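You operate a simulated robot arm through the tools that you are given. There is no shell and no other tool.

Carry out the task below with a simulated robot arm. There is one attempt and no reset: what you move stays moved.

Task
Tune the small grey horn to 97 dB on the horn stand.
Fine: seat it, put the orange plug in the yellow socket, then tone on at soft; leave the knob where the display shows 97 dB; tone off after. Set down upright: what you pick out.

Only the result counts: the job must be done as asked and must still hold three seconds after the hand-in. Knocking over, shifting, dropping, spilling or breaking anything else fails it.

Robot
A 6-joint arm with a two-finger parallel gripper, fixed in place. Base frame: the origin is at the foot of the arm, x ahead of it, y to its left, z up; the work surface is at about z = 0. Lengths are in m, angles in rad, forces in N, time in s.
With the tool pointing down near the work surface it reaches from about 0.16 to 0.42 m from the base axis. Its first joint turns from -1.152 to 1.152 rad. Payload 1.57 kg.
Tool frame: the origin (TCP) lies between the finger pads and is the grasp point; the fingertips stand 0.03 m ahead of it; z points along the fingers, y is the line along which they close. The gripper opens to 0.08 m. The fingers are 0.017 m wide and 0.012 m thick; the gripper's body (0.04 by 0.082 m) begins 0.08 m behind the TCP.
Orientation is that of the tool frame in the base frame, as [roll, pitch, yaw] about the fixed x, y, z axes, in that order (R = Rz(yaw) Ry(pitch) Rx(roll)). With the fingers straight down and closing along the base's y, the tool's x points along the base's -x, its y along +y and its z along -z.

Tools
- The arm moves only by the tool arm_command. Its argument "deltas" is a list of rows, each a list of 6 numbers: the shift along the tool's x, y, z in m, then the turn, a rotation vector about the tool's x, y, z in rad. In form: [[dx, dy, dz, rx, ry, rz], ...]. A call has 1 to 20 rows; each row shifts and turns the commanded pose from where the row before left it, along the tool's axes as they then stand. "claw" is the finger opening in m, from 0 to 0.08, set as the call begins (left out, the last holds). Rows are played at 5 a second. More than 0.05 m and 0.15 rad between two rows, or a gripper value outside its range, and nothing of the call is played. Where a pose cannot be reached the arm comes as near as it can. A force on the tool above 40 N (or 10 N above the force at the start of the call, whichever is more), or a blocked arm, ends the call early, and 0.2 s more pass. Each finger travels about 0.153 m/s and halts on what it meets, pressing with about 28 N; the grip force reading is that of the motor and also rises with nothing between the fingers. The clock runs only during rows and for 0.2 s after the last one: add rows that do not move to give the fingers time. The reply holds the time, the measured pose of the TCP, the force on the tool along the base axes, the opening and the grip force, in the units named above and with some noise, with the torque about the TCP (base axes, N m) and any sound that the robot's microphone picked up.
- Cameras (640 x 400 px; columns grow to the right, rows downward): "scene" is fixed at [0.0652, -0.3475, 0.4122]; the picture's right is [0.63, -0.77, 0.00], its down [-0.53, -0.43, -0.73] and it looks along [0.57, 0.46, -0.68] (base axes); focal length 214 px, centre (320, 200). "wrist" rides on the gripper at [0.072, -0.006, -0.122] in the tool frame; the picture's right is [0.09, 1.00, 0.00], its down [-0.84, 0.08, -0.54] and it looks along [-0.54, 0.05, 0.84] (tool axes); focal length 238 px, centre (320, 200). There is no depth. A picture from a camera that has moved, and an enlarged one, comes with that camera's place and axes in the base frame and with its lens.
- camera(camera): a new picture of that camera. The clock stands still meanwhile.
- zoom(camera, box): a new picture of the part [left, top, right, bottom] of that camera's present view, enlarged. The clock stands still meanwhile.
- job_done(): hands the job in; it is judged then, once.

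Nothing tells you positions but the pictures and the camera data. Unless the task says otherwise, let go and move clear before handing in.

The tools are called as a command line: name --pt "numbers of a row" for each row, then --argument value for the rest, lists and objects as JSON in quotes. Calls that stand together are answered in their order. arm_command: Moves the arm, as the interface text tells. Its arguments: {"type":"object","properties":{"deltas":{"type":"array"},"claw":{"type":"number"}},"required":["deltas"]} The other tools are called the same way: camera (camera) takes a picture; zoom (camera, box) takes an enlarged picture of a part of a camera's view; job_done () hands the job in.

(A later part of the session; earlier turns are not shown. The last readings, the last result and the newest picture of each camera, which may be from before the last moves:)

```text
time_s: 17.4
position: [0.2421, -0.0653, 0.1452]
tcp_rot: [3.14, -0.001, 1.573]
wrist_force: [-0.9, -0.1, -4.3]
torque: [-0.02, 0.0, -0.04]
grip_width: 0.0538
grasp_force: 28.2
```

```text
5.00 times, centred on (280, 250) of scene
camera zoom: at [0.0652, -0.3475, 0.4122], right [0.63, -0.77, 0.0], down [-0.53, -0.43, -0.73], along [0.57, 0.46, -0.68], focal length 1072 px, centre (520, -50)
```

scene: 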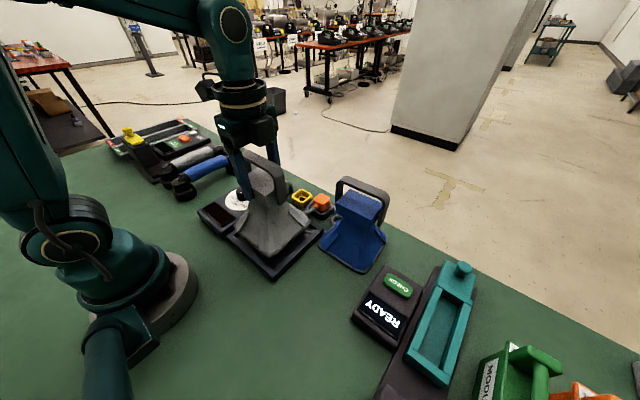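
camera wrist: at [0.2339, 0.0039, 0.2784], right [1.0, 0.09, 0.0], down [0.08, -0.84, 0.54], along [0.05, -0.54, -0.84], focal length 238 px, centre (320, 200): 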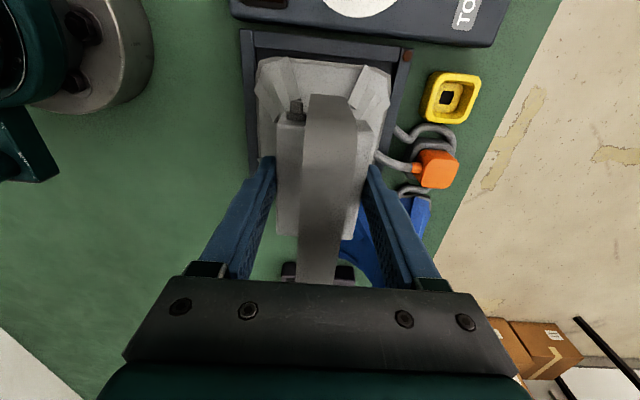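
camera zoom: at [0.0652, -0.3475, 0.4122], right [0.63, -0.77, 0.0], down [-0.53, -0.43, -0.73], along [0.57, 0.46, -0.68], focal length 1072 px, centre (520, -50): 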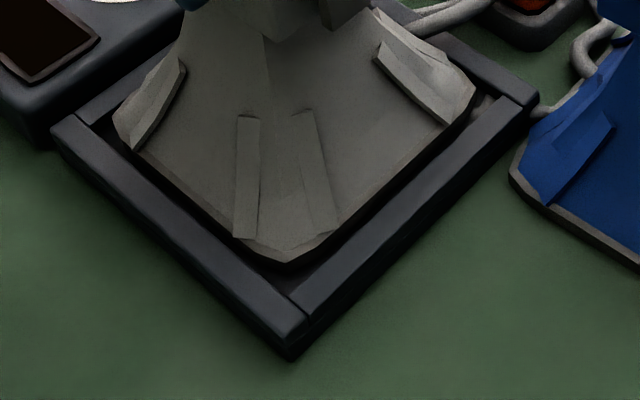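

The rim is at the wall tops and centred. I'll continue down until it touches the tray floor.

arm_command --pt "-0.0007 0 0.002 0 0 0" --pt "0 0 0.002 0 0 0" --pt "0 0 0.002 0 0 0" --pt "0 0 0 0 0 0"

zoom --camera "scene" --box '[230, 210, 330, 290]'

zoom --camera "wrist" --box '[330, 30, 420, 170]'

```text
time_s: 18.4
position: [0.242, -0.0665, 0.1414]
tcp_rot: [3.134, 0.001, 1.571]
wrist_force: [3.1, 5.5, 21.8]
torque: [0.06, 0.39, -0.08]
grip_width: 0.0536
grasp_force: 28.0
```

```text
5.00 times, centred on (280, 250) of scene
camera zoom: at [0.0652, -0.3475, 0.4123], right [0.63, -0.77, 0.0], down [-0.53, -0.43, -0.73], along [0.57, 0.46, -0.68], focal length 1072 px, centre (520, -50)
```

zoom: 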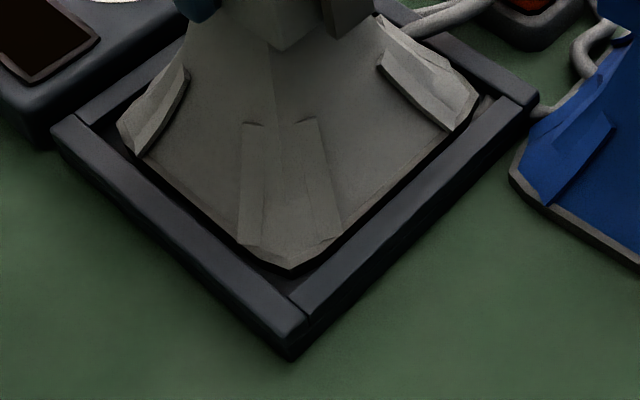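

```text
2.86 times, centred on (375, 100) of wrist
camera zoom: at [0.235, 0.0054, 0.2607], right [1.0, 0.09, 0.01], down [0.08, -0.84, 0.54], along [0.06, -0.54, -0.84], focal length 681 px, centre (163, 486)
```

zoom: 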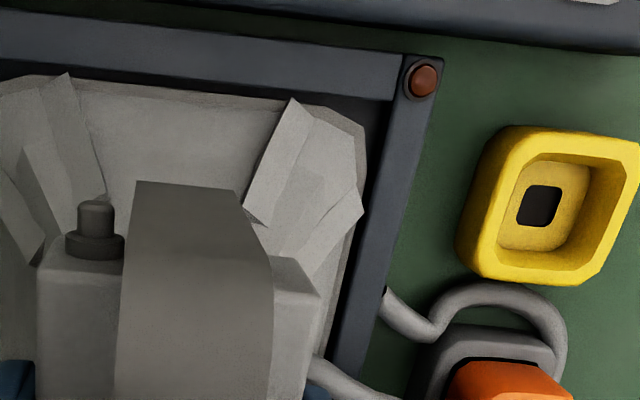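

Contact is at about 22 N with the base at z of roughly 0.010, which fits the tray floor. I'll ease off the press before releasing.

arm_command --pt "0 0 -0.001 0 0 0" --pt "0 0 -0.0008 0 0 0" --pt "0 0 0 0 0 0"

camera --camera "scene"

zoom --camera "wrist" --box '[235, 20, 405, 150]'

```text
time_s: 19.2
position: [0.2418, -0.0652, 0.1416]
tcp_rot: [3.139, 0.0, 1.573]
wrist_force: [0.1, 0.3, -4.8]
torque: [0.04, 0.03, 0.02]
grip_width: 0.0539
grasp_force: 28.4
```

```text
taken
```

scene: 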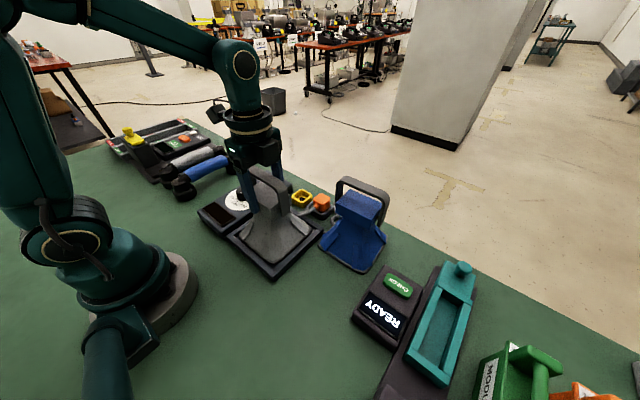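

```text
3.08 times, centred on (320, 85) of wrist
camera zoom: at [0.2353, 0.0059, 0.262], right [1.0, 0.09, 0.0], down [0.08, -0.84, 0.54], along [0.05, -0.54, -0.84], focal length 733 px, centre (320, 554)
```

zoom: 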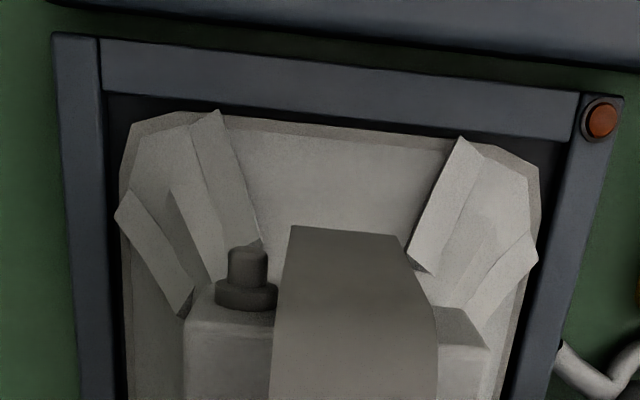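

The horn is just off the floor again. I'll lower it 1 mm to light contact and release.

arm_command --pt "0 0 0.001 0 0 0" --pt "0 0 0 0 0 0"

arm_command --pt "0 0 0 0 0 0" --pt "0 0 0 0 0 0" --pt "0 0 0 0 0 0" --claw 0.08

camera --camera "scene"

zoom --camera "wrist" --box '[235, 20, 405, 150]'

```text
time_s: 19.8
position: [0.2437, -0.0677, 0.1407]
tcp_rot: [3.138, 0.001, 1.572]
wrist_force: [0.1, 0.5, -4.0]
torque: [0.02, 0.01, 0.02]
grip_width: 0.0537
grasp_force: 28.1
```

```text
time_s: 20.6
position: [0.2447, -0.0665, 0.1409]
tcp_rot: [3.139, 0.002, 1.573]
wrist_force: [0.1, 0.1, 0.0]
torque: [0.01, 0.0, 0.03]
grip_width: 0.0798
grasp_force: 0.2
```

```text
taken
```

scene: 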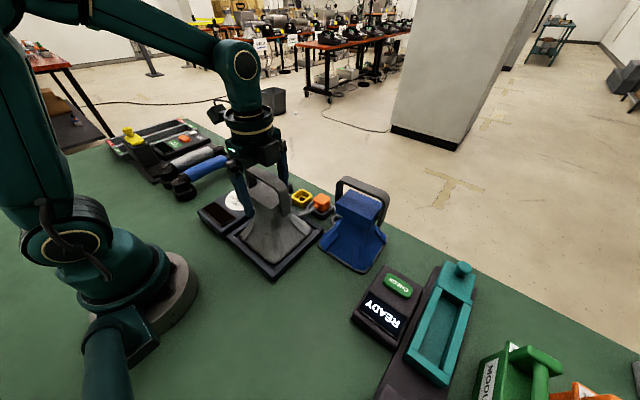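

```text
3.08 times, centred on (320, 85) of wrist
camera zoom: at [0.2361, 0.0055, 0.2615], right [1.0, 0.09, 0.0], down [0.08, -0.84, 0.54], along [0.05, -0.54, -0.84], focal length 733 px, centre (320, 554)
```

zoom: 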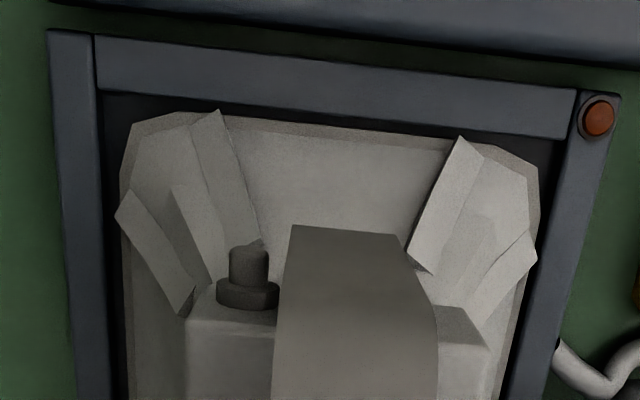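

Released. I'll raise straight up clear of the handle, then look at the seating.

arm_command --pt "0 0 -0.02 0 0 0" --pt "0 0 -0.025 0 0 0" --pt "0 0 -0.03 0 0 0" --pt "0 0 -0.03 0 0 0" --pt "0 0 -0.015 0 0 0" --pt "0 0 0 0 0 0"

camera --camera "wrist"

zoom --camera "scene" --box '[190, 150, 350, 290]'

zoom --camera "wrist" --box '[260, 20, 400, 180]'

```text
time_s: 22.0
position: [0.2416, -0.0675, 0.261]
tcp_rot: [3.139, -0.001, 1.571]
wrist_force: [-0.2, -0.6, 0.1]
torque: [0.0, 0.0, 0.0]
grip_width: 0.08
grasp_force: 0.1
```

```text
taken
camera wrist: at [0.2337, 0.006, 0.3821], right [1.0, 0.09, 0.0], down [0.08, -0.84, 0.54], along [0.05, -0.54, -0.84], focal length 238 px, centre (320, 200)
```

wrist: 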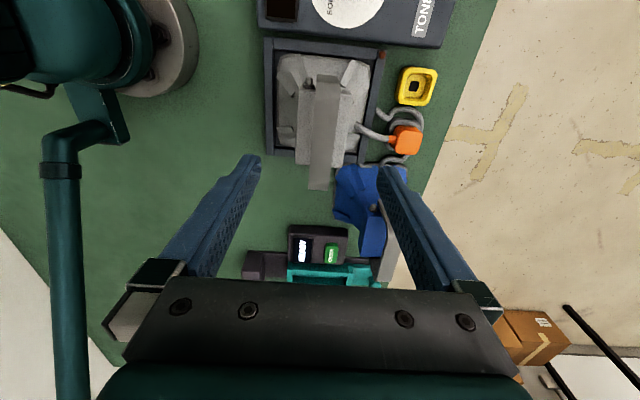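

```text
2.86 times, centred on (270, 220) of scene
camera zoom: at [0.0652, -0.3475, 0.4122], right [0.63, -0.77, 0.0], down [-0.53, -0.43, -0.73], along [0.57, 0.46, -0.68], focal length 613 px, centre (463, 143)
```

zoom: 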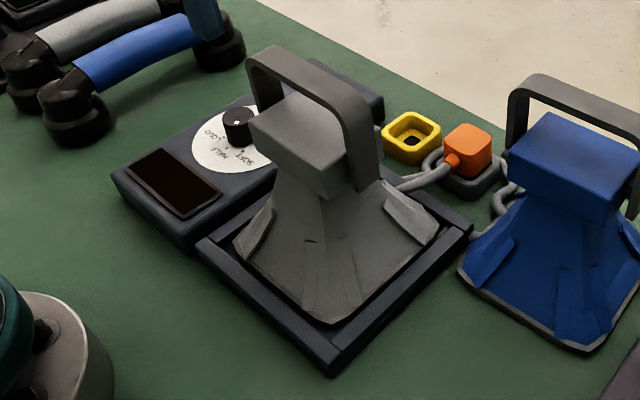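

```text
2.50 times, centred on (330, 100) of wrist
camera zoom: at [0.2337, 0.006, 0.3821], right [1.0, 0.09, 0.0], down [0.08, -0.84, 0.54], along [0.05, -0.54, -0.84], focal length 596 px, centre (295, 450)
```

zoom: 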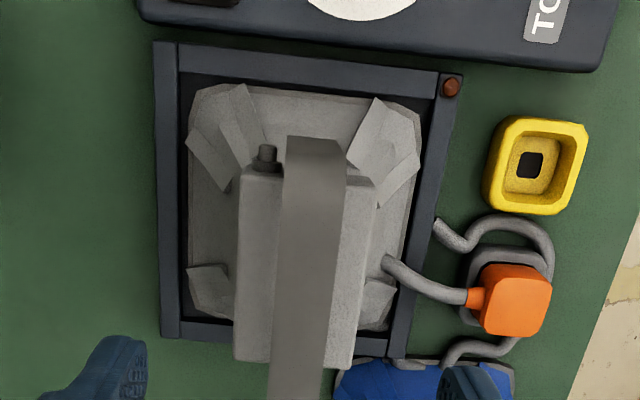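

The horn is seated evenly inside the tray. Next is the orange plug, near (0.38, -0.10), which goes in the yellow socket near (0.37, -0.03). I'll turn the jaws back to close along y and take a closer look.

arm_command --pt "0 0 0 0 0 -0.143" --pt "0 0 0 0 0 -0.143" --pt "0 0 0 0 0 -0.143" --pt "0 0 0 0 0 -0.143" --pt "0 0 0 0 0 -0.143" --pt "0 0 0 0 0 -0.143" --pt "0 0 0 0 0 -0.143" --pt "0 0 0 0 0 -0.143" --pt "0 0 0 0 0 -0.143" --pt "0 0 0 0 0 -0.143" --pt "0 0 0 0 0 -0.14" --pt "-0.03 0.001 0 0 0 0" --pt "-0.03 0.001 0.01 0 0 0" --pt "-0.028 0.001 0.02 0 0 0" --pt "0 0 0.02 0 0 0" --pt "0 0 0 0 0 0"

camera --camera "wrist"

camera --camera "scene"

```text
time_s: 25.4
position: [0.3292, -0.0666, 0.2103]
tcp_rot: [-3.14, 0.003, -3.139]
wrist_force: [0.3, 0.6, 0.7]
torque: [-0.02, -0.01, 0.04]
grip_width: 0.0802
grasp_force: 0.1
```

```text
taken
camera wrist: at [0.2571, -0.0723, 0.3318], right [-0.09, 1.0, 0.0], down [0.83, 0.08, 0.54], along [0.54, 0.05, -0.84], focal length 238 px, centre (320, 200)
```

wrist: 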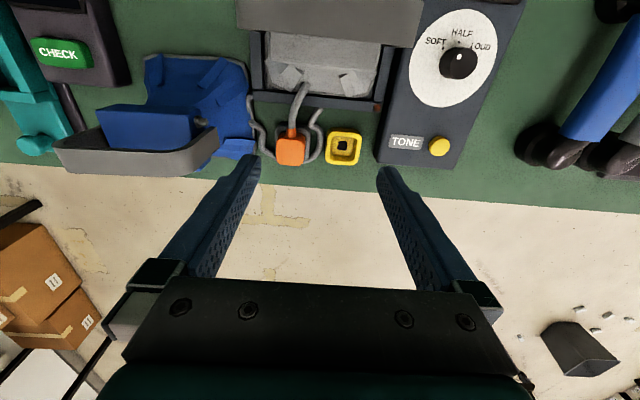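

```text
taken
```

scene: 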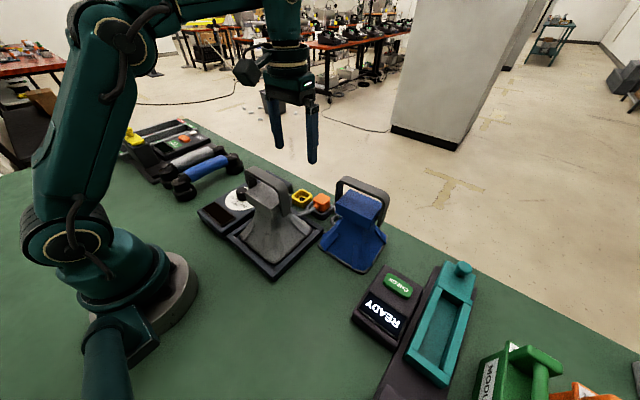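

zoom --camera "wrist" --box '[250, 90, 390, 180]'

zoom --camera "scene" --box '[270, 170, 350, 230]'

zoom --camera "wrist" --box '[380, 0, 520, 170]'

```text
4.44 times, centred on (320, 135) of wrist
camera zoom: at [0.2571, -0.0723, 0.3318], right [-0.09, 1.0, 0.0], down [0.83, 0.08, 0.54], along [0.54, 0.05, -0.84], focal length 1059 px, centre (320, 489)
```

zoom: 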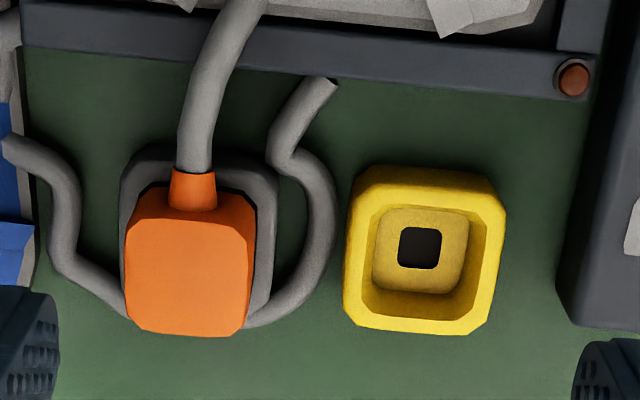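

```text
6.67 times, centred on (310, 200) of scene
camera zoom: at [0.0652, -0.3475, 0.4122], right [0.63, -0.77, 0.0], down [-0.53, -0.43, -0.73], along [0.57, 0.46, -0.68], focal length 1430 px, centre (387, 200)
```

zoom: 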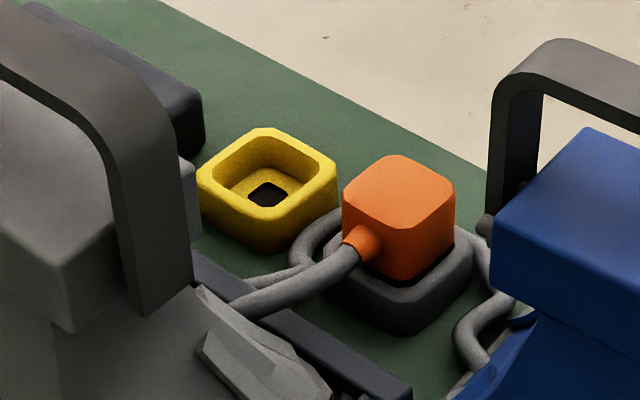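

```text
2.35 times, centred on (450, 85) of wrist
camera zoom: at [0.2571, -0.0723, 0.3318], right [-0.09, 1.0, 0.0], down [0.83, 0.08, 0.54], along [0.54, 0.05, -0.84], focal length 561 px, centre (14, 471)
```

zoom: 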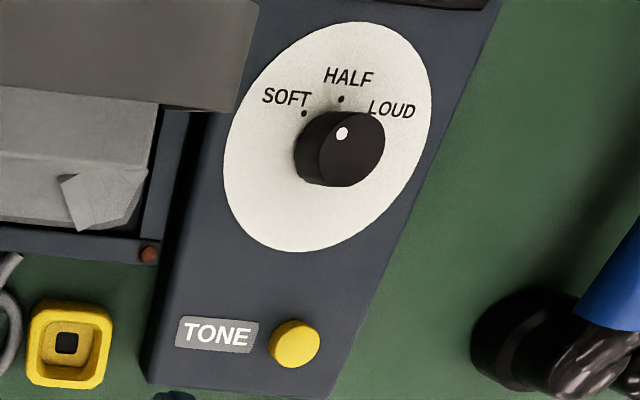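

The plug head is about 0.034 square and centred near (0.370, -0.099), with its top at about z = 0.047. I'll narrow the jaws and hover above it to check alignment.

arm_command --pt "-0.02 -0.016 0.01 0 0 0" --pt "-0.021 -0.017 0.02 0 0 0" --pt "0 0 0.03 0 0 0" --pt "0 0 0.03 0 0 0" --pt "0 0 0 0 0 0" --pt "0 0 0 0 0 0" --claw 0.056

camera --camera "wrist"

zoom --camera "wrist" --box '[250, 90, 390, 200]'

zoom --camera "scene" --box '[250, 150, 370, 240]'

```text
time_s: 26.8
position: [0.3653, -0.0962, 0.1195]
tcp_rot: [-3.14, 0.002, -3.141]
wrist_force: [0.0, 0.3, -0.1]
torque: [0.01, -0.02, 0.0]
grip_width: 0.056
grasp_force: 0.0
out of reach, approached as far as the arm can: row 2
```

```text
taken
camera wrist: at [0.2928, -0.1021, 0.2399], right [-0.09, 1.0, 0.0], down [0.84, 0.08, 0.54], along [0.54, 0.05, -0.84], focal length 238 px, centre (320, 200)
```

wrist: 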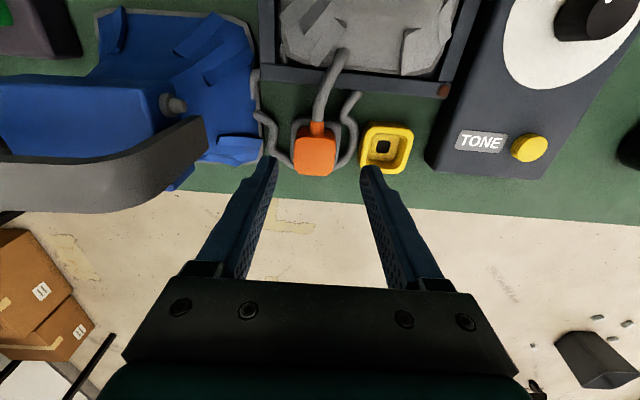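

```text
3.64 times, centred on (320, 145) of wrist
camera zoom: at [0.2928, -0.1021, 0.2399], right [-0.09, 1.0, 0.0], down [0.84, 0.08, 0.54], along [0.54, 0.05, -0.84], focal length 867 px, centre (320, 400)
```

zoom: 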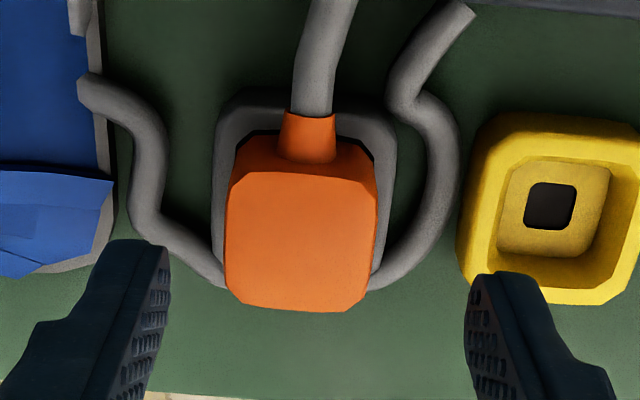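

```text
4.44 times, centred on (310, 195) of scene
camera zoom: at [0.0652, -0.3475, 0.4122], right [0.63, -0.77, 0.0], down [-0.53, -0.43, -0.73], along [0.57, 0.46, -0.68], focal length 953 px, centre (364, 222)
```

zoom: 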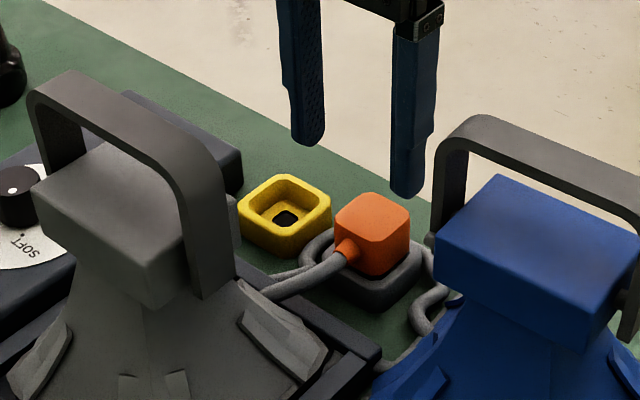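

The plug head centre reads (0.372, -0.0995). I'll correct the hover position and descend partway.

arm_command --pt "-0.0073 -0.0034 0 0 0 0" --pt "0 0 0.02 0 0 0" --pt "0 0 0.018 0 0 0" --pt "0 0 0 0 0 0" --pt "0 0 0 0 0 0"

zoom --camera "wrist" --box '[250, 90, 390, 200]'

zoom --camera "scene" --box '[270, 160, 350, 230]'

```text
time_s: 28.0
position: [0.3718, -0.1002, 0.0785]
tcp_rot: [-3.141, 0.004, -3.141]
wrist_force: [0.7, 0.1, 0.8]
torque: [0.01, -0.01, -0.02]
grip_width: 0.0561
grasp_force: 0.0
```

```text
3.64 times, centred on (320, 145) of wrist
camera zoom: at [0.2991, -0.106, 0.2001], right [-0.09, 1.0, 0.0], down [0.84, 0.08, 0.54], along [0.54, 0.05, -0.84], focal length 867 px, centre (320, 400)
```

zoom: 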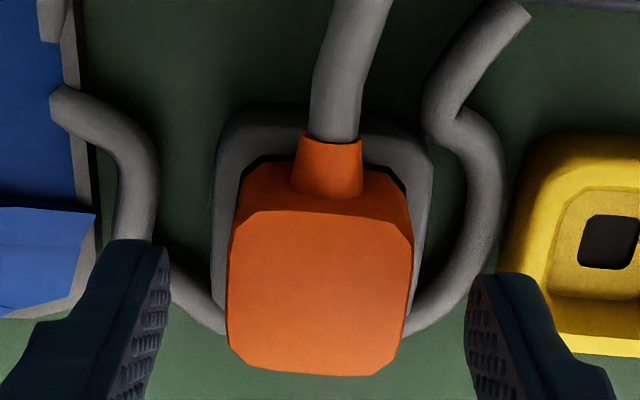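

```text
5.71 times, centred on (310, 195) of scene
camera zoom: at [0.0652, -0.3475, 0.4122], right [0.63, -0.77, 0.0], down [-0.53, -0.43, -0.73], along [0.57, 0.46, -0.68], focal length 1226 px, centre (377, 229)
```

zoom: 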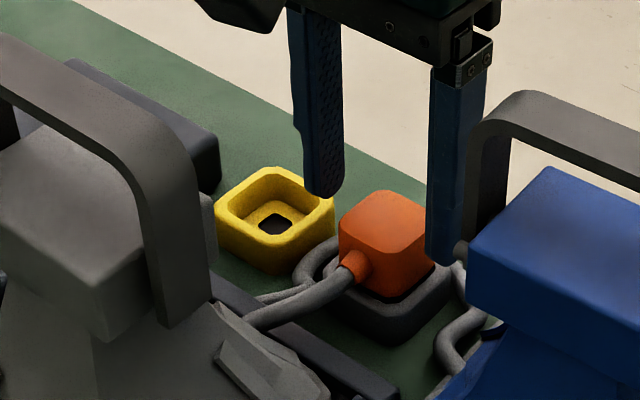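

The alignment is within about 0.5 mm. I'll descend 12 mm so the tips hold the upper part of the head, then close.

arm_command --pt "0 0.0003 0.006 0 0 0" --pt "0 0 0.006 0 0 0" --pt "0 0 0 0 0 0"

arm_command --pt "0 0 0 0 0 0" --pt "0 0 0 0 0 0" --pt "0 0 0 0 0 0" --pt "0 0 0 0 0 0" --claw 0.02

zoom --camera "wrist" --box '[250, 90, 390, 200]'

zoom --camera "scene" --box '[270, 160, 350, 230]'

```text
time_s: 28.8
position: [0.3725, -0.1, 0.0672]
tcp_rot: [-3.141, 0.001, -3.14]
wrist_force: [0.1, -0.8, 0.4]
torque: [-0.01, 0.0, 0.05]
grip_width: 0.056
grasp_force: 0.0
```

```text
time_s: 29.8
position: [0.372, -0.099, 0.0662]
tcp_rot: [-3.141, 0.002, -3.14]
wrist_force: [-0.9, 0.0, -2.7]
torque: [0.0, 0.02, 0.01]
grip_width: 0.0353
grasp_force: 27.6
```

```text
3.64 times, centred on (320, 145) of wrist
camera zoom: at [0.3, -0.1062, 0.1877], right [-0.09, 1.0, 0.0], down [0.84, 0.08, 0.54], along [0.54, 0.05, -0.84], focal length 867 px, centre (320, 400)
```

zoom: 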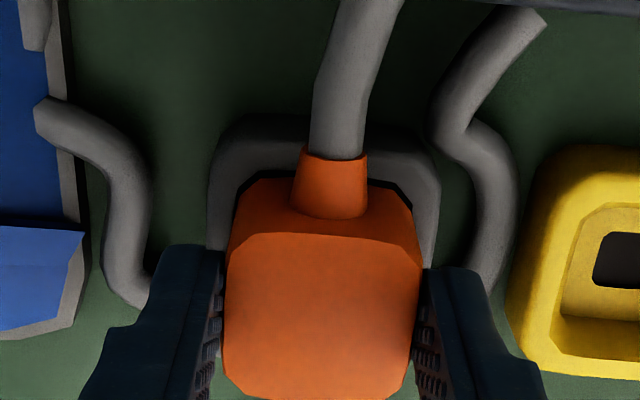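

```text
5.71 times, centred on (310, 195) of scene
camera zoom: at [0.0652, -0.3475, 0.4122], right [0.63, -0.77, 0.0], down [-0.53, -0.43, -0.73], along [0.57, 0.46, -0.68], focal length 1226 px, centre (377, 229)
```

zoom: 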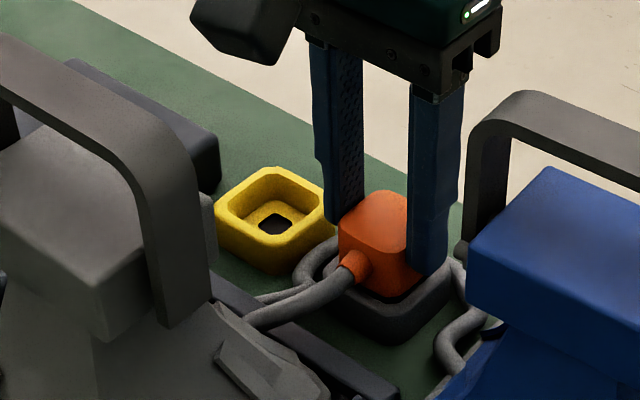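

The plug is gripped at 0.0353 m. I'll lift it straight up and look at the underside pin.

arm_command --pt "0 0 -0.005 0 0 0" --pt "0 0 -0.01 0 0 0" --pt "0 0 -0.015 0 0 0" --pt "0 0 -0.015 0 0 0" --pt "0 0 -0.01 0 0 0" --pt "0 0 0 0 0 0" --pt "0 0 0 0 0 0"

zoom --camera "scene" --box '[260, 130, 360, 230]'

camera --camera "wrist"

zoom --camera "wrist" --box '[250, 90, 390, 200]'

```text
time_s: 31.4
position: [0.3734, -0.0989, 0.1231]
tcp_rot: [-3.141, 0.004, -3.139]
wrist_force: [0.6, -0.7, 0.1]
torque: [0.0, 0.0, -0.01]
grip_width: 0.0352
grasp_force: 27.9
```

```text
4.00 times, centred on (310, 180) of scene
camera zoom: at [0.0652, -0.3475, 0.4122], right [0.63, -0.77, 0.0], down [-0.53, -0.43, -0.73], along [0.57, 0.46, -0.68], focal length 858 px, centre (360, 280)
```

zoom: 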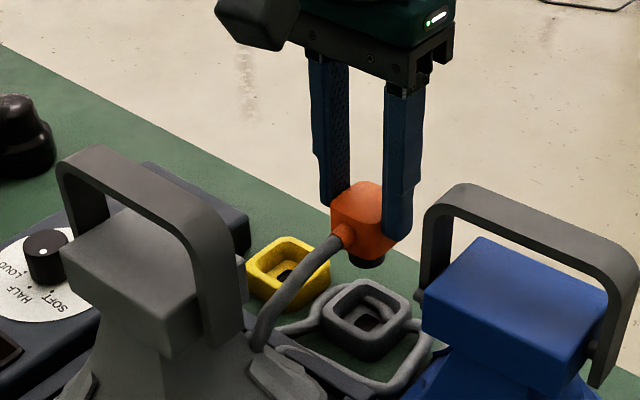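

```text
taken
camera wrist: at [0.301, -0.105, 0.2437], right [-0.09, 1.0, 0.0], down [0.84, 0.08, 0.54], along [0.54, 0.05, -0.84], focal length 238 px, centre (320, 200)
```

wrist: 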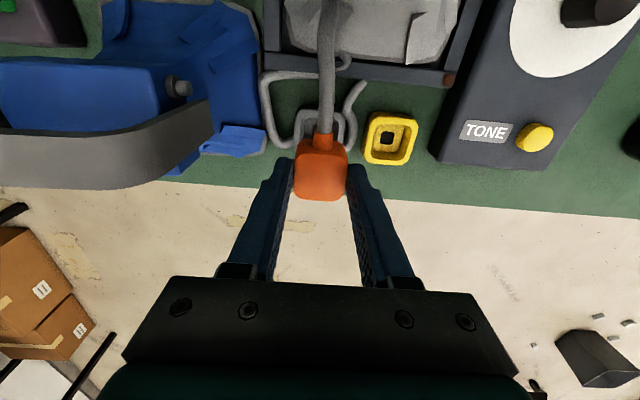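

```text
3.64 times, centred on (320, 145) of wrist
camera zoom: at [0.301, -0.105, 0.2437], right [-0.09, 1.0, 0.0], down [0.84, 0.08, 0.54], along [0.54, 0.05, -0.84], focal length 867 px, centre (320, 400)
```

zoom: 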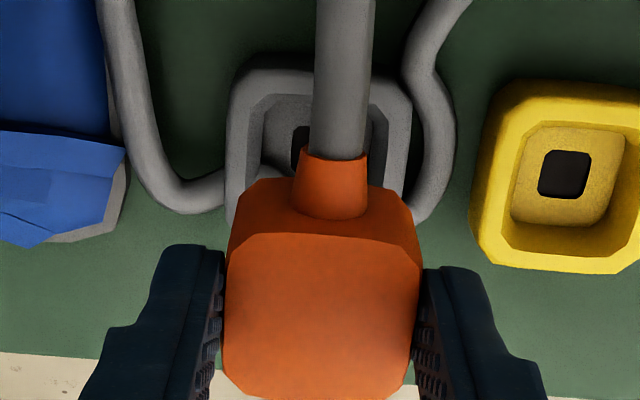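

The plug came out cleanly with a short pin beneath. The socket hole is about 0.0685 m in +y at the same x. I'll move across at height and then check the alignment.

arm_command --pt "0 0.02 0 0 0 0" --pt "0 0.025 0 0 0 0" --pt "0 0.0232 0 0 0 0" --pt "0 0 0.02 0 0 0" --pt "0 0 0.008 0 0 0" --pt "0 0 0 0 0 0" --pt "0 0 0 0 0 0"

zoom --camera "scene" --box '[260, 150, 340, 230]'

camera --camera "wrist"

zoom --camera "wrist" --box '[250, 90, 390, 200]'

```text
time_s: 33.0
position: [0.3719, -0.0304, 0.0933]
tcp_rot: [-3.139, 0.002, -3.141]
wrist_force: [-0.2, 0.4, -0.4]
torque: [-0.04, 0.0, 0.01]
grip_width: 0.0349
grasp_force: 27.9
```

```text
5.00 times, centred on (300, 190) of scene
camera zoom: at [0.0652, -0.3475, 0.4122], right [0.63, -0.77, 0.0], down [-0.53, -0.43, -0.73], along [0.57, 0.46, -0.68], focal length 1072 px, centre (420, 250)
```

zoom: 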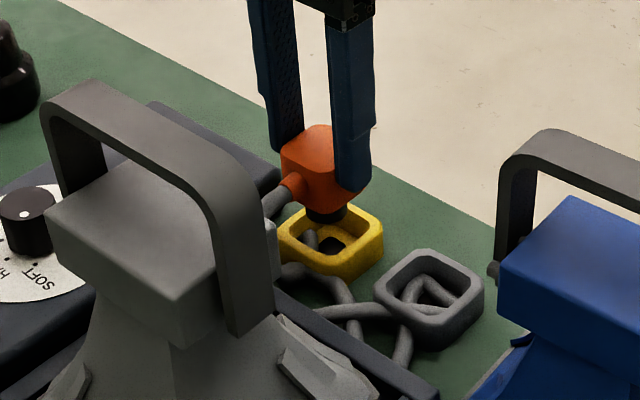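

```text
taken
camera wrist: at [0.2989, -0.0362, 0.2143], right [-0.09, 1.0, 0.0], down [0.84, 0.08, 0.54], along [0.54, 0.05, -0.84], focal length 238 px, centre (320, 200)
```

wrist: 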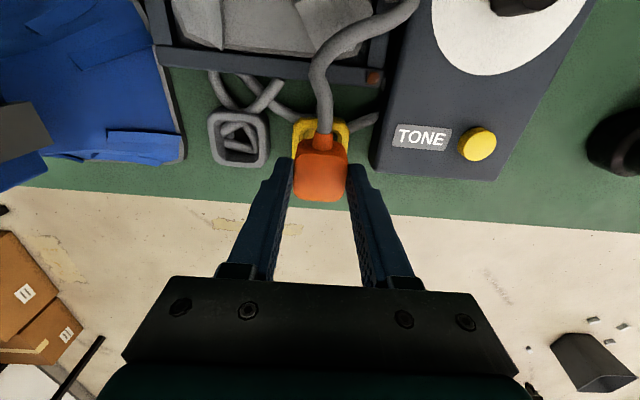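

```text
3.64 times, centred on (320, 145) of wrist
camera zoom: at [0.2989, -0.0362, 0.2143], right [-0.09, 1.0, 0.0], down [0.84, 0.08, 0.54], along [0.54, 0.05, -0.84], focal length 867 px, centre (320, 400)
```

zoom: 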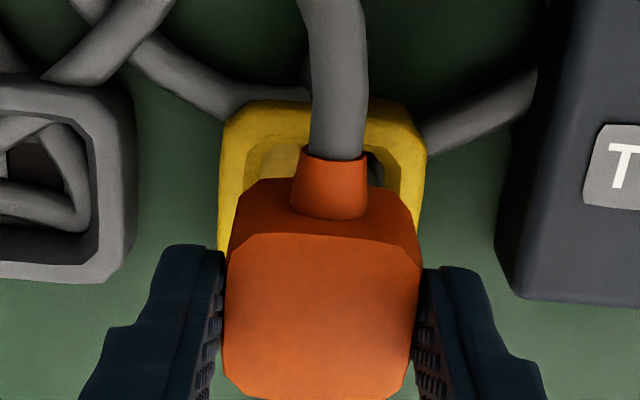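

I read the pin as about 1.7 mm short in x and 1.1 mm over in y. I'll correct and lower 10 mm, then check again.

arm_command --pt "-0.0017 -0.0011 0 0 0 0" --pt "0 0 0.006 0 0 0" --pt "0 0 0.004 0 0 0" --pt "0 0 0 0 0 0" --pt "0 0 0 0 0 0"

zoom --camera "scene" --box '[275, 170, 325, 220]'

zoom --camera "wrist" --box '[250, 90, 390, 200]'

```text
time_s: 34.2
position: [0.373, -0.0327, 0.0846]
tcp_rot: [-3.139, 0.001, -3.142]
wrist_force: [1.1, -0.5, -1.4]
torque: [0.0, 0.05, 0.02]
grip_width: 0.0351
grasp_force: 27.8
```

```text
8.00 times, centred on (300, 195) of scene
camera zoom: at [0.0652, -0.3475, 0.4122], right [0.63, -0.77, 0.0], down [-0.53, -0.43, -0.73], along [0.57, 0.46, -0.68], focal length 1716 px, centre (480, 240)
```

zoom: 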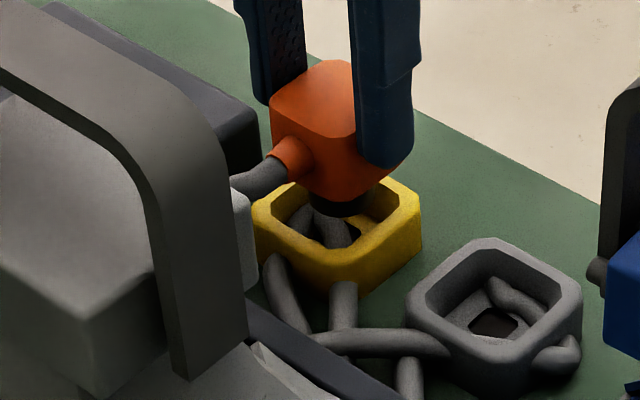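

```text
3.64 times, centred on (320, 145) of wrist
camera zoom: at [0.3011, -0.0387, 0.2057], right [-0.09, 1.0, 0.0], down [0.84, 0.08, 0.54], along [0.54, 0.05, -0.84], focal length 867 px, centre (320, 400)
```

zoom: 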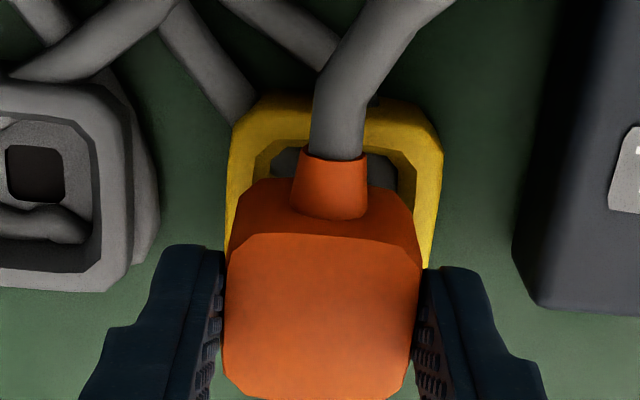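

The y shift overshot by about 1.1 mm. I'll correct it back and lower in small steps while watching the force.

arm_command --pt "0 0.0011 0 0 0 0" --pt "0 0 0.003 0 0 0" --pt "0 0 0.003 0 0 0" --pt "0 0 0 0 0 0"

zoom --camera "wrist" --box '[250, 90, 390, 200]'

zoom --camera "scene" --box '[275, 170, 325, 220]'

```text
time_s: 35.2
position: [0.3742, -0.0318, 0.0783]
tcp_rot: [-3.14, 0.002, -3.14]
wrist_force: [0.3, 0.2, -1.7]
torque: [-0.03, 0.0, -0.02]
grip_width: 0.0351
grasp_force: 28.3
```

```text
3.64 times, centred on (320, 145) of wrist
camera zoom: at [0.3021, -0.0374, 0.1992], right [-0.09, 1.0, 0.0], down [0.84, 0.08, 0.54], along [0.54, 0.05, -0.84], focal length 867 px, centre (320, 400)
```

zoom: 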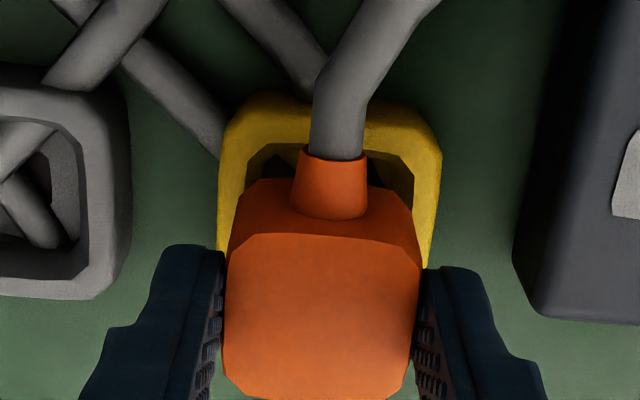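

```text
8.00 times, centred on (300, 195) of scene
camera zoom: at [0.0652, -0.3475, 0.4122], right [0.63, -0.77, 0.0], down [-0.53, -0.43, -0.73], along [0.57, 0.46, -0.68], focal length 1716 px, centre (480, 240)
```

zoom: 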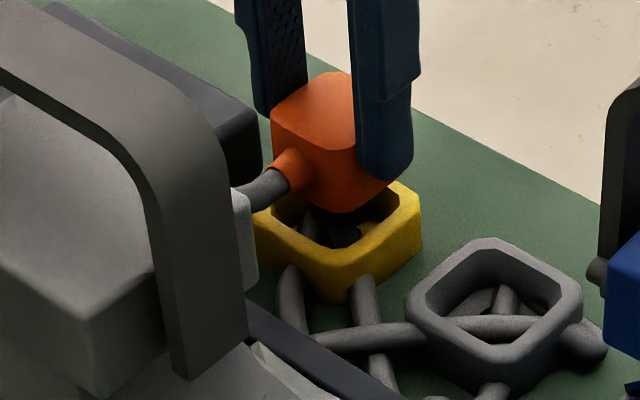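

y is on target now, but x has drifted about 1.2 mm too far. I'll correct it and continue down gently.

arm_command --pt "0.0012 0 0 0 0 0" --pt "0 0 0.002 0 0 0" --pt "0 0 0.002 0 0 0" --pt "0 0 0 0 0 0"

zoom --camera "wrist" --box '[250, 90, 390, 200]'

zoom --camera "scene" --box '[275, 170, 325, 220]'

```text
time_s: 36.2
position: [0.3732, -0.031, 0.075]
tcp_rot: [-3.141, 0.002, 3.141]
wrist_force: [-0.5, -1.3, -1.3]
torque: [-0.01, 0.0, 0.01]
grip_width: 0.035
grasp_force: 27.9
```

```text
3.64 times, centred on (320, 145) of wrist
camera zoom: at [0.3004, -0.0377, 0.196], right [-0.09, 1.0, 0.0], down [0.84, 0.08, 0.54], along [0.54, 0.05, -0.84], focal length 867 px, centre (320, 400)
```

zoom: 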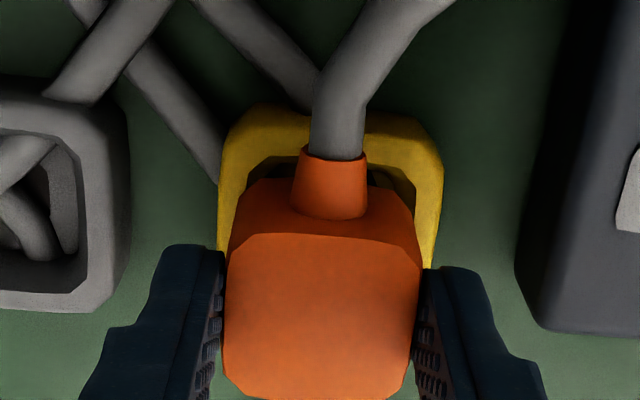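

```text
8.00 times, centred on (300, 195) of scene
camera zoom: at [0.0652, -0.3475, 0.4122], right [0.63, -0.77, 0.0], down [-0.53, -0.43, -0.73], along [0.57, 0.46, -0.68], focal length 1716 px, centre (480, 240)
```

zoom: 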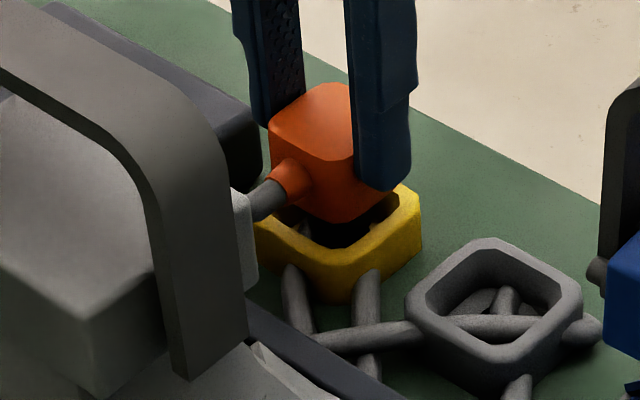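

Alignment matches the target, with about 8 mm left to go. Continuing down.

arm_command --pt "0 0 0.002 0 0 0" --pt "0 0 0.002 0 0 0" --pt "0 0 0 0 0 0"

zoom --camera "wrist" --box '[250, 90, 390, 200]'

zoom --camera "scene" --box '[275, 170, 325, 220]'

```text
time_s: 37.0
position: [0.3732, -0.0303, 0.0719]
tcp_rot: [-3.141, 0.001, -3.139]
wrist_force: [-0.6, -0.1, -0.8]
torque: [0.02, 0.0, 0.01]
grip_width: 0.0354
grasp_force: 27.9
```

```text
3.64 times, centred on (320, 145) of wrist
camera zoom: at [0.301, -0.0367, 0.1919], right [-0.09, 1.0, 0.0], down [0.84, 0.08, 0.54], along [0.54, 0.05, -0.84], focal length 867 px, centre (320, 400)
```

zoom: 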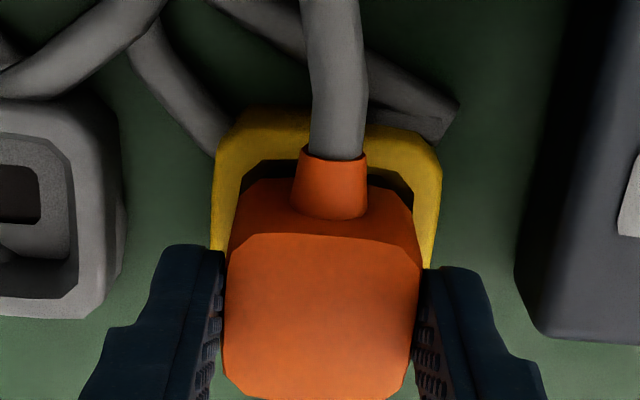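

```text
8.00 times, centred on (300, 195) of scene
camera zoom: at [0.0652, -0.3475, 0.4122], right [0.63, -0.77, 0.0], down [-0.53, -0.43, -0.73], along [0.57, 0.46, -0.68], focal length 1716 px, centre (480, 240)
```

zoom: 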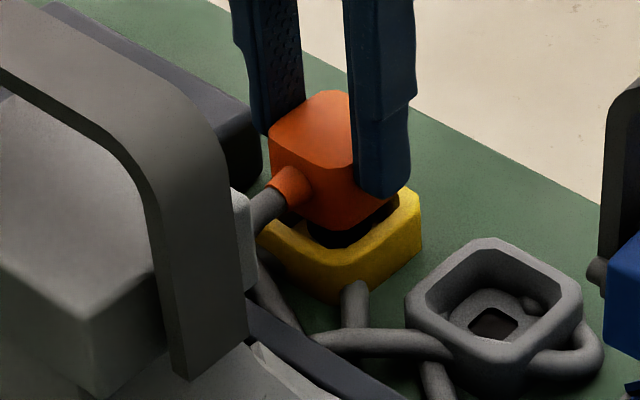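

arm_command --pt "0 -0.0009 0 0 0 0" --pt "0 0 0.002 0 0 0" --pt "0 0 0.0015 0 0 0" --pt "0 0 0 0 0 0"

zoom --camera "wrist" --box '[250, 90, 390, 200]'

zoom --camera "scene" --box '[275, 170, 325, 220]'

```text
time_s: 38.0
position: [0.3723, -0.0318, 0.0678]
tcp_rot: [3.141, 0.003, -3.141]
wrist_force: [-1.0, 0.4, 1.3]
torque: [0.09, 0.03, 0.01]
grip_width: 0.0352
grasp_force: 28.0
```

```text
3.64 times, centred on (320, 145) of wrist
camera zoom: at [0.3007, -0.0383, 0.1877], right [-0.09, 1.0, 0.0], down [0.84, 0.08, 0.54], along [0.54, 0.05, -0.84], focal length 867 px, centre (320, 400)
```

zoom: 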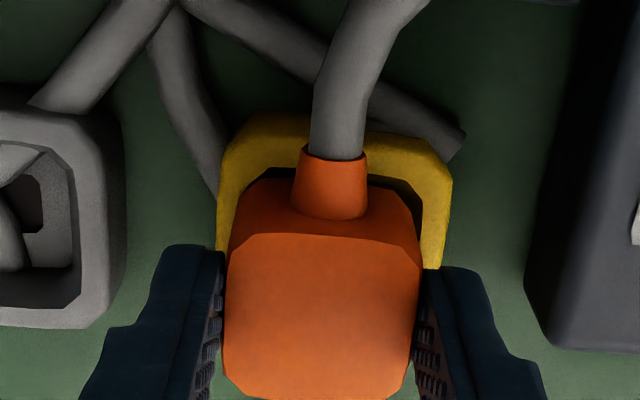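

```text
8.00 times, centred on (300, 195) of scene
camera zoom: at [0.0652, -0.3475, 0.4122], right [0.63, -0.77, 0.0], down [-0.53, -0.43, -0.73], along [0.57, 0.46, -0.68], focal length 1716 px, centre (480, 240)
```

zoom: 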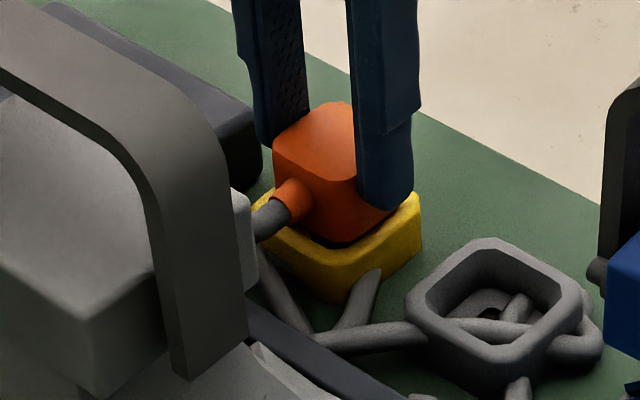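

The height now matches where the plug sat in its holder. I'll press a little further to confirm it is fully seated.

arm_command --pt "0 0 0.001 0 0 0" --pt "0 0 0.001 0 0 0" --pt "0 0 0 0 0 0"

zoom --camera "scene" --box '[275, 170, 325, 220]'

zoom --camera "wrist" --box '[250, 90, 390, 200]'

```text
time_s: 38.8
position: [0.3749, -0.0332, 0.0656]
tcp_rot: [-3.141, 0.007, -3.14]
wrist_force: [-0.8, -2.3, 21.9]
torque: [-0.11, -0.03, -0.03]
grip_width: 0.0353
grasp_force: 27.6
```

```text
8.00 times, centred on (300, 195) of scene
camera zoom: at [0.0651, -0.3475, 0.4123], right [0.63, -0.77, 0.0], down [-0.53, -0.43, -0.73], along [0.57, 0.46, -0.68], focal length 1716 px, centre (480, 240)
```

zoom: 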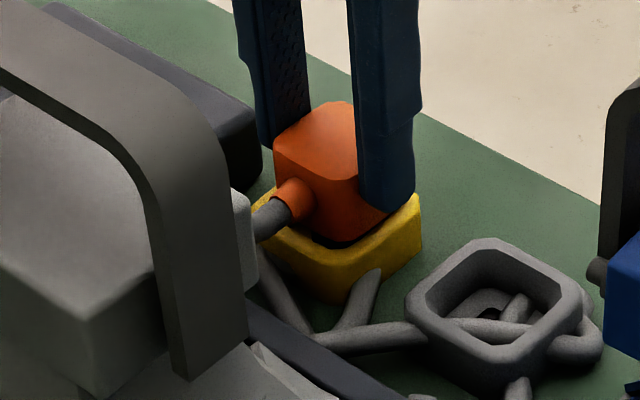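

```text
3.64 times, centred on (320, 145) of wrist
camera zoom: at [0.3009, -0.038, 0.1861], right [-0.09, 1.0, 0.0], down [0.83, 0.08, 0.55], along [0.55, 0.05, -0.84], focal length 867 px, centre (320, 400)
```

zoom: 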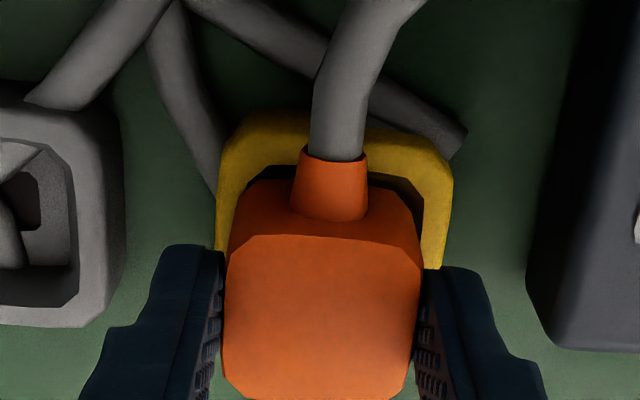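

Firm contact at 22 N with no further travel, so the plug is bottomed. I'll ease off and open the jaws just enough to release.

arm_command --pt "0 0 -0.001 0 0 0" --pt "0 0 -0.0008 0 0 0" --pt "0 0 0 0 0 0"

arm_command --pt "0 0 0 0 0 0" --pt "0 0 0 0 0 0" --pt "0 0 0 0 0 0" --claw 0.05

zoom --camera "scene" --box '[275, 170, 325, 220]'

zoom --camera "wrist" --box '[250, 90, 390, 200]'

```text
time_s: 39.6
position: [0.3715, -0.0316, 0.0668]
tcp_rot: [3.14, -0.001, -3.142]
wrist_force: [0.3, -0.4, -4.8]
torque: [0.02, 0.0, -0.01]
grip_width: 0.0353
grasp_force: 28.3
```

```text
time_s: 40.4
position: [0.3738, -0.0318, 0.0669]
tcp_rot: [-3.14, 0.004, -3.138]
wrist_force: [0.0, 0.1, 0.1]
torque: [-0.03, 0.02, 0.01]
grip_width: 0.0498
grasp_force: 0.1
```

```text
8.00 times, centred on (300, 195) of scene
camera zoom: at [0.0652, -0.3475, 0.4122], right [0.63, -0.77, 0.0], down [-0.53, -0.43, -0.73], along [0.57, 0.46, -0.68], focal length 1716 px, centre (480, 240)
```

zoom: 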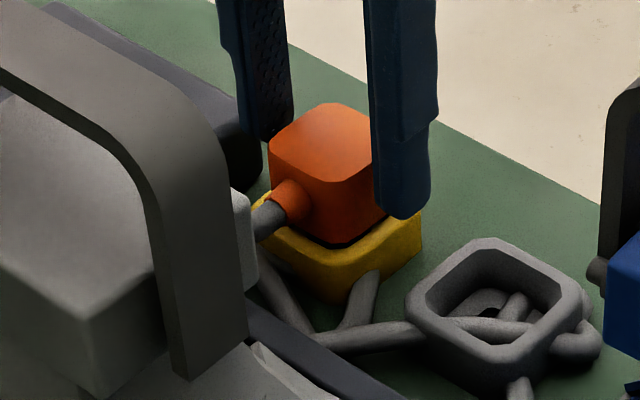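

```text
3.64 times, centred on (320, 145) of wrist
camera zoom: at [0.3008, -0.0379, 0.1878], right [-0.09, 1.0, 0.0], down [0.84, 0.08, 0.54], along [0.54, 0.05, -0.84], focal length 867 px, centre (320, 400)
```

zoom: 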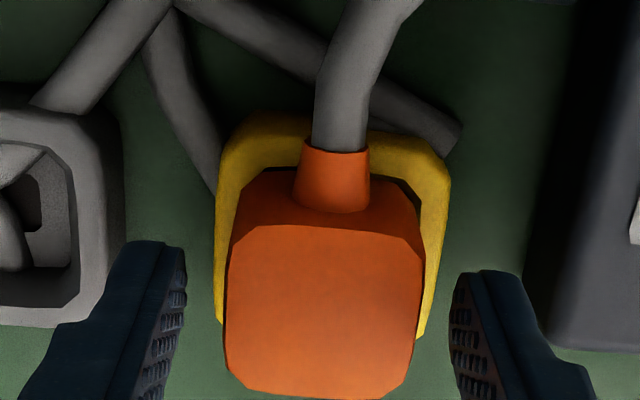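

The plug sits upright in the socket. I'll raise clear and go look at the panel's knob, display and TONE button from close up.

arm_command --pt "0 0 -0.015 0 0 0" --pt "0 0 -0.02 0 0 0" --pt "0 0 -0.025 0 0 0" --pt "0 0 -0.02 0 0 0" --pt "0.03 0 -0.02 0 0 0" --pt "0.03 0.03 -0.02 0 0 0" --pt "0.02 0.035 -0.01 0 0 0" --pt "0.02 0.035 0 0 0 0" --pt "0 0 0 0 0 0" --pt "0 0 0 0 0 0"

camera --camera "wrist"

zoom --camera "scene" --box '[190, 150, 350, 260]'

```text
time_s: 42.6
position: [0.2727, 0.0667, 0.195]
tcp_rot: [3.141, 0.005, 3.141]
wrist_force: [0.2, -0.7, 0.0]
torque: [0.0, -0.01, 0.02]
grip_width: 0.0501
grasp_force: 0.0
```

```text
taken
camera wrist: at [0.199, 0.061, 0.3162], right [-0.09, 1.0, 0.0], down [0.84, 0.08, 0.54], along [0.54, 0.05, -0.84], focal length 238 px, centre (320, 200)
```

wrist: 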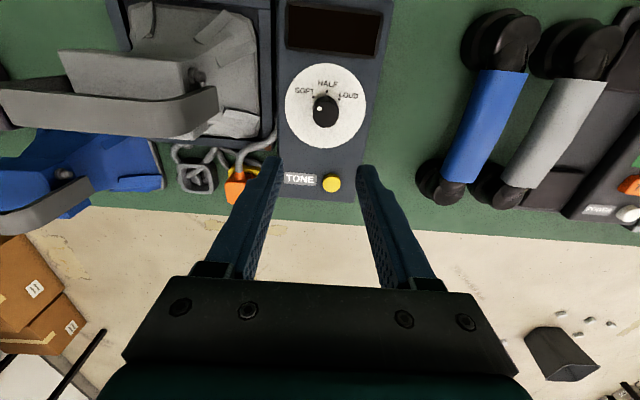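

```text
3.64 times, centred on (270, 205) of scene
camera zoom: at [0.0652, -0.3475, 0.4122], right [0.63, -0.77, 0.0], down [-0.53, -0.43, -0.73], along [0.57, 0.46, -0.68], focal length 780 px, centre (502, 182)
```

zoom: 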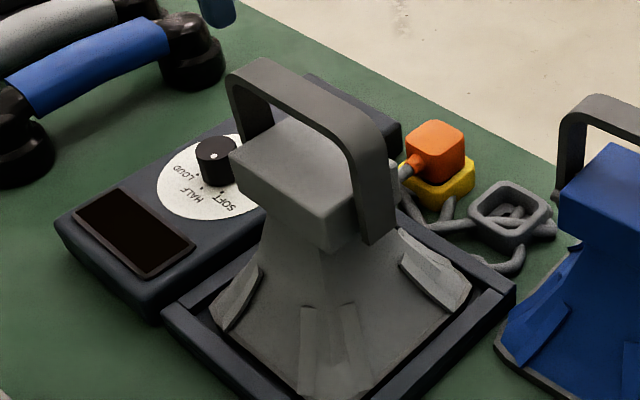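

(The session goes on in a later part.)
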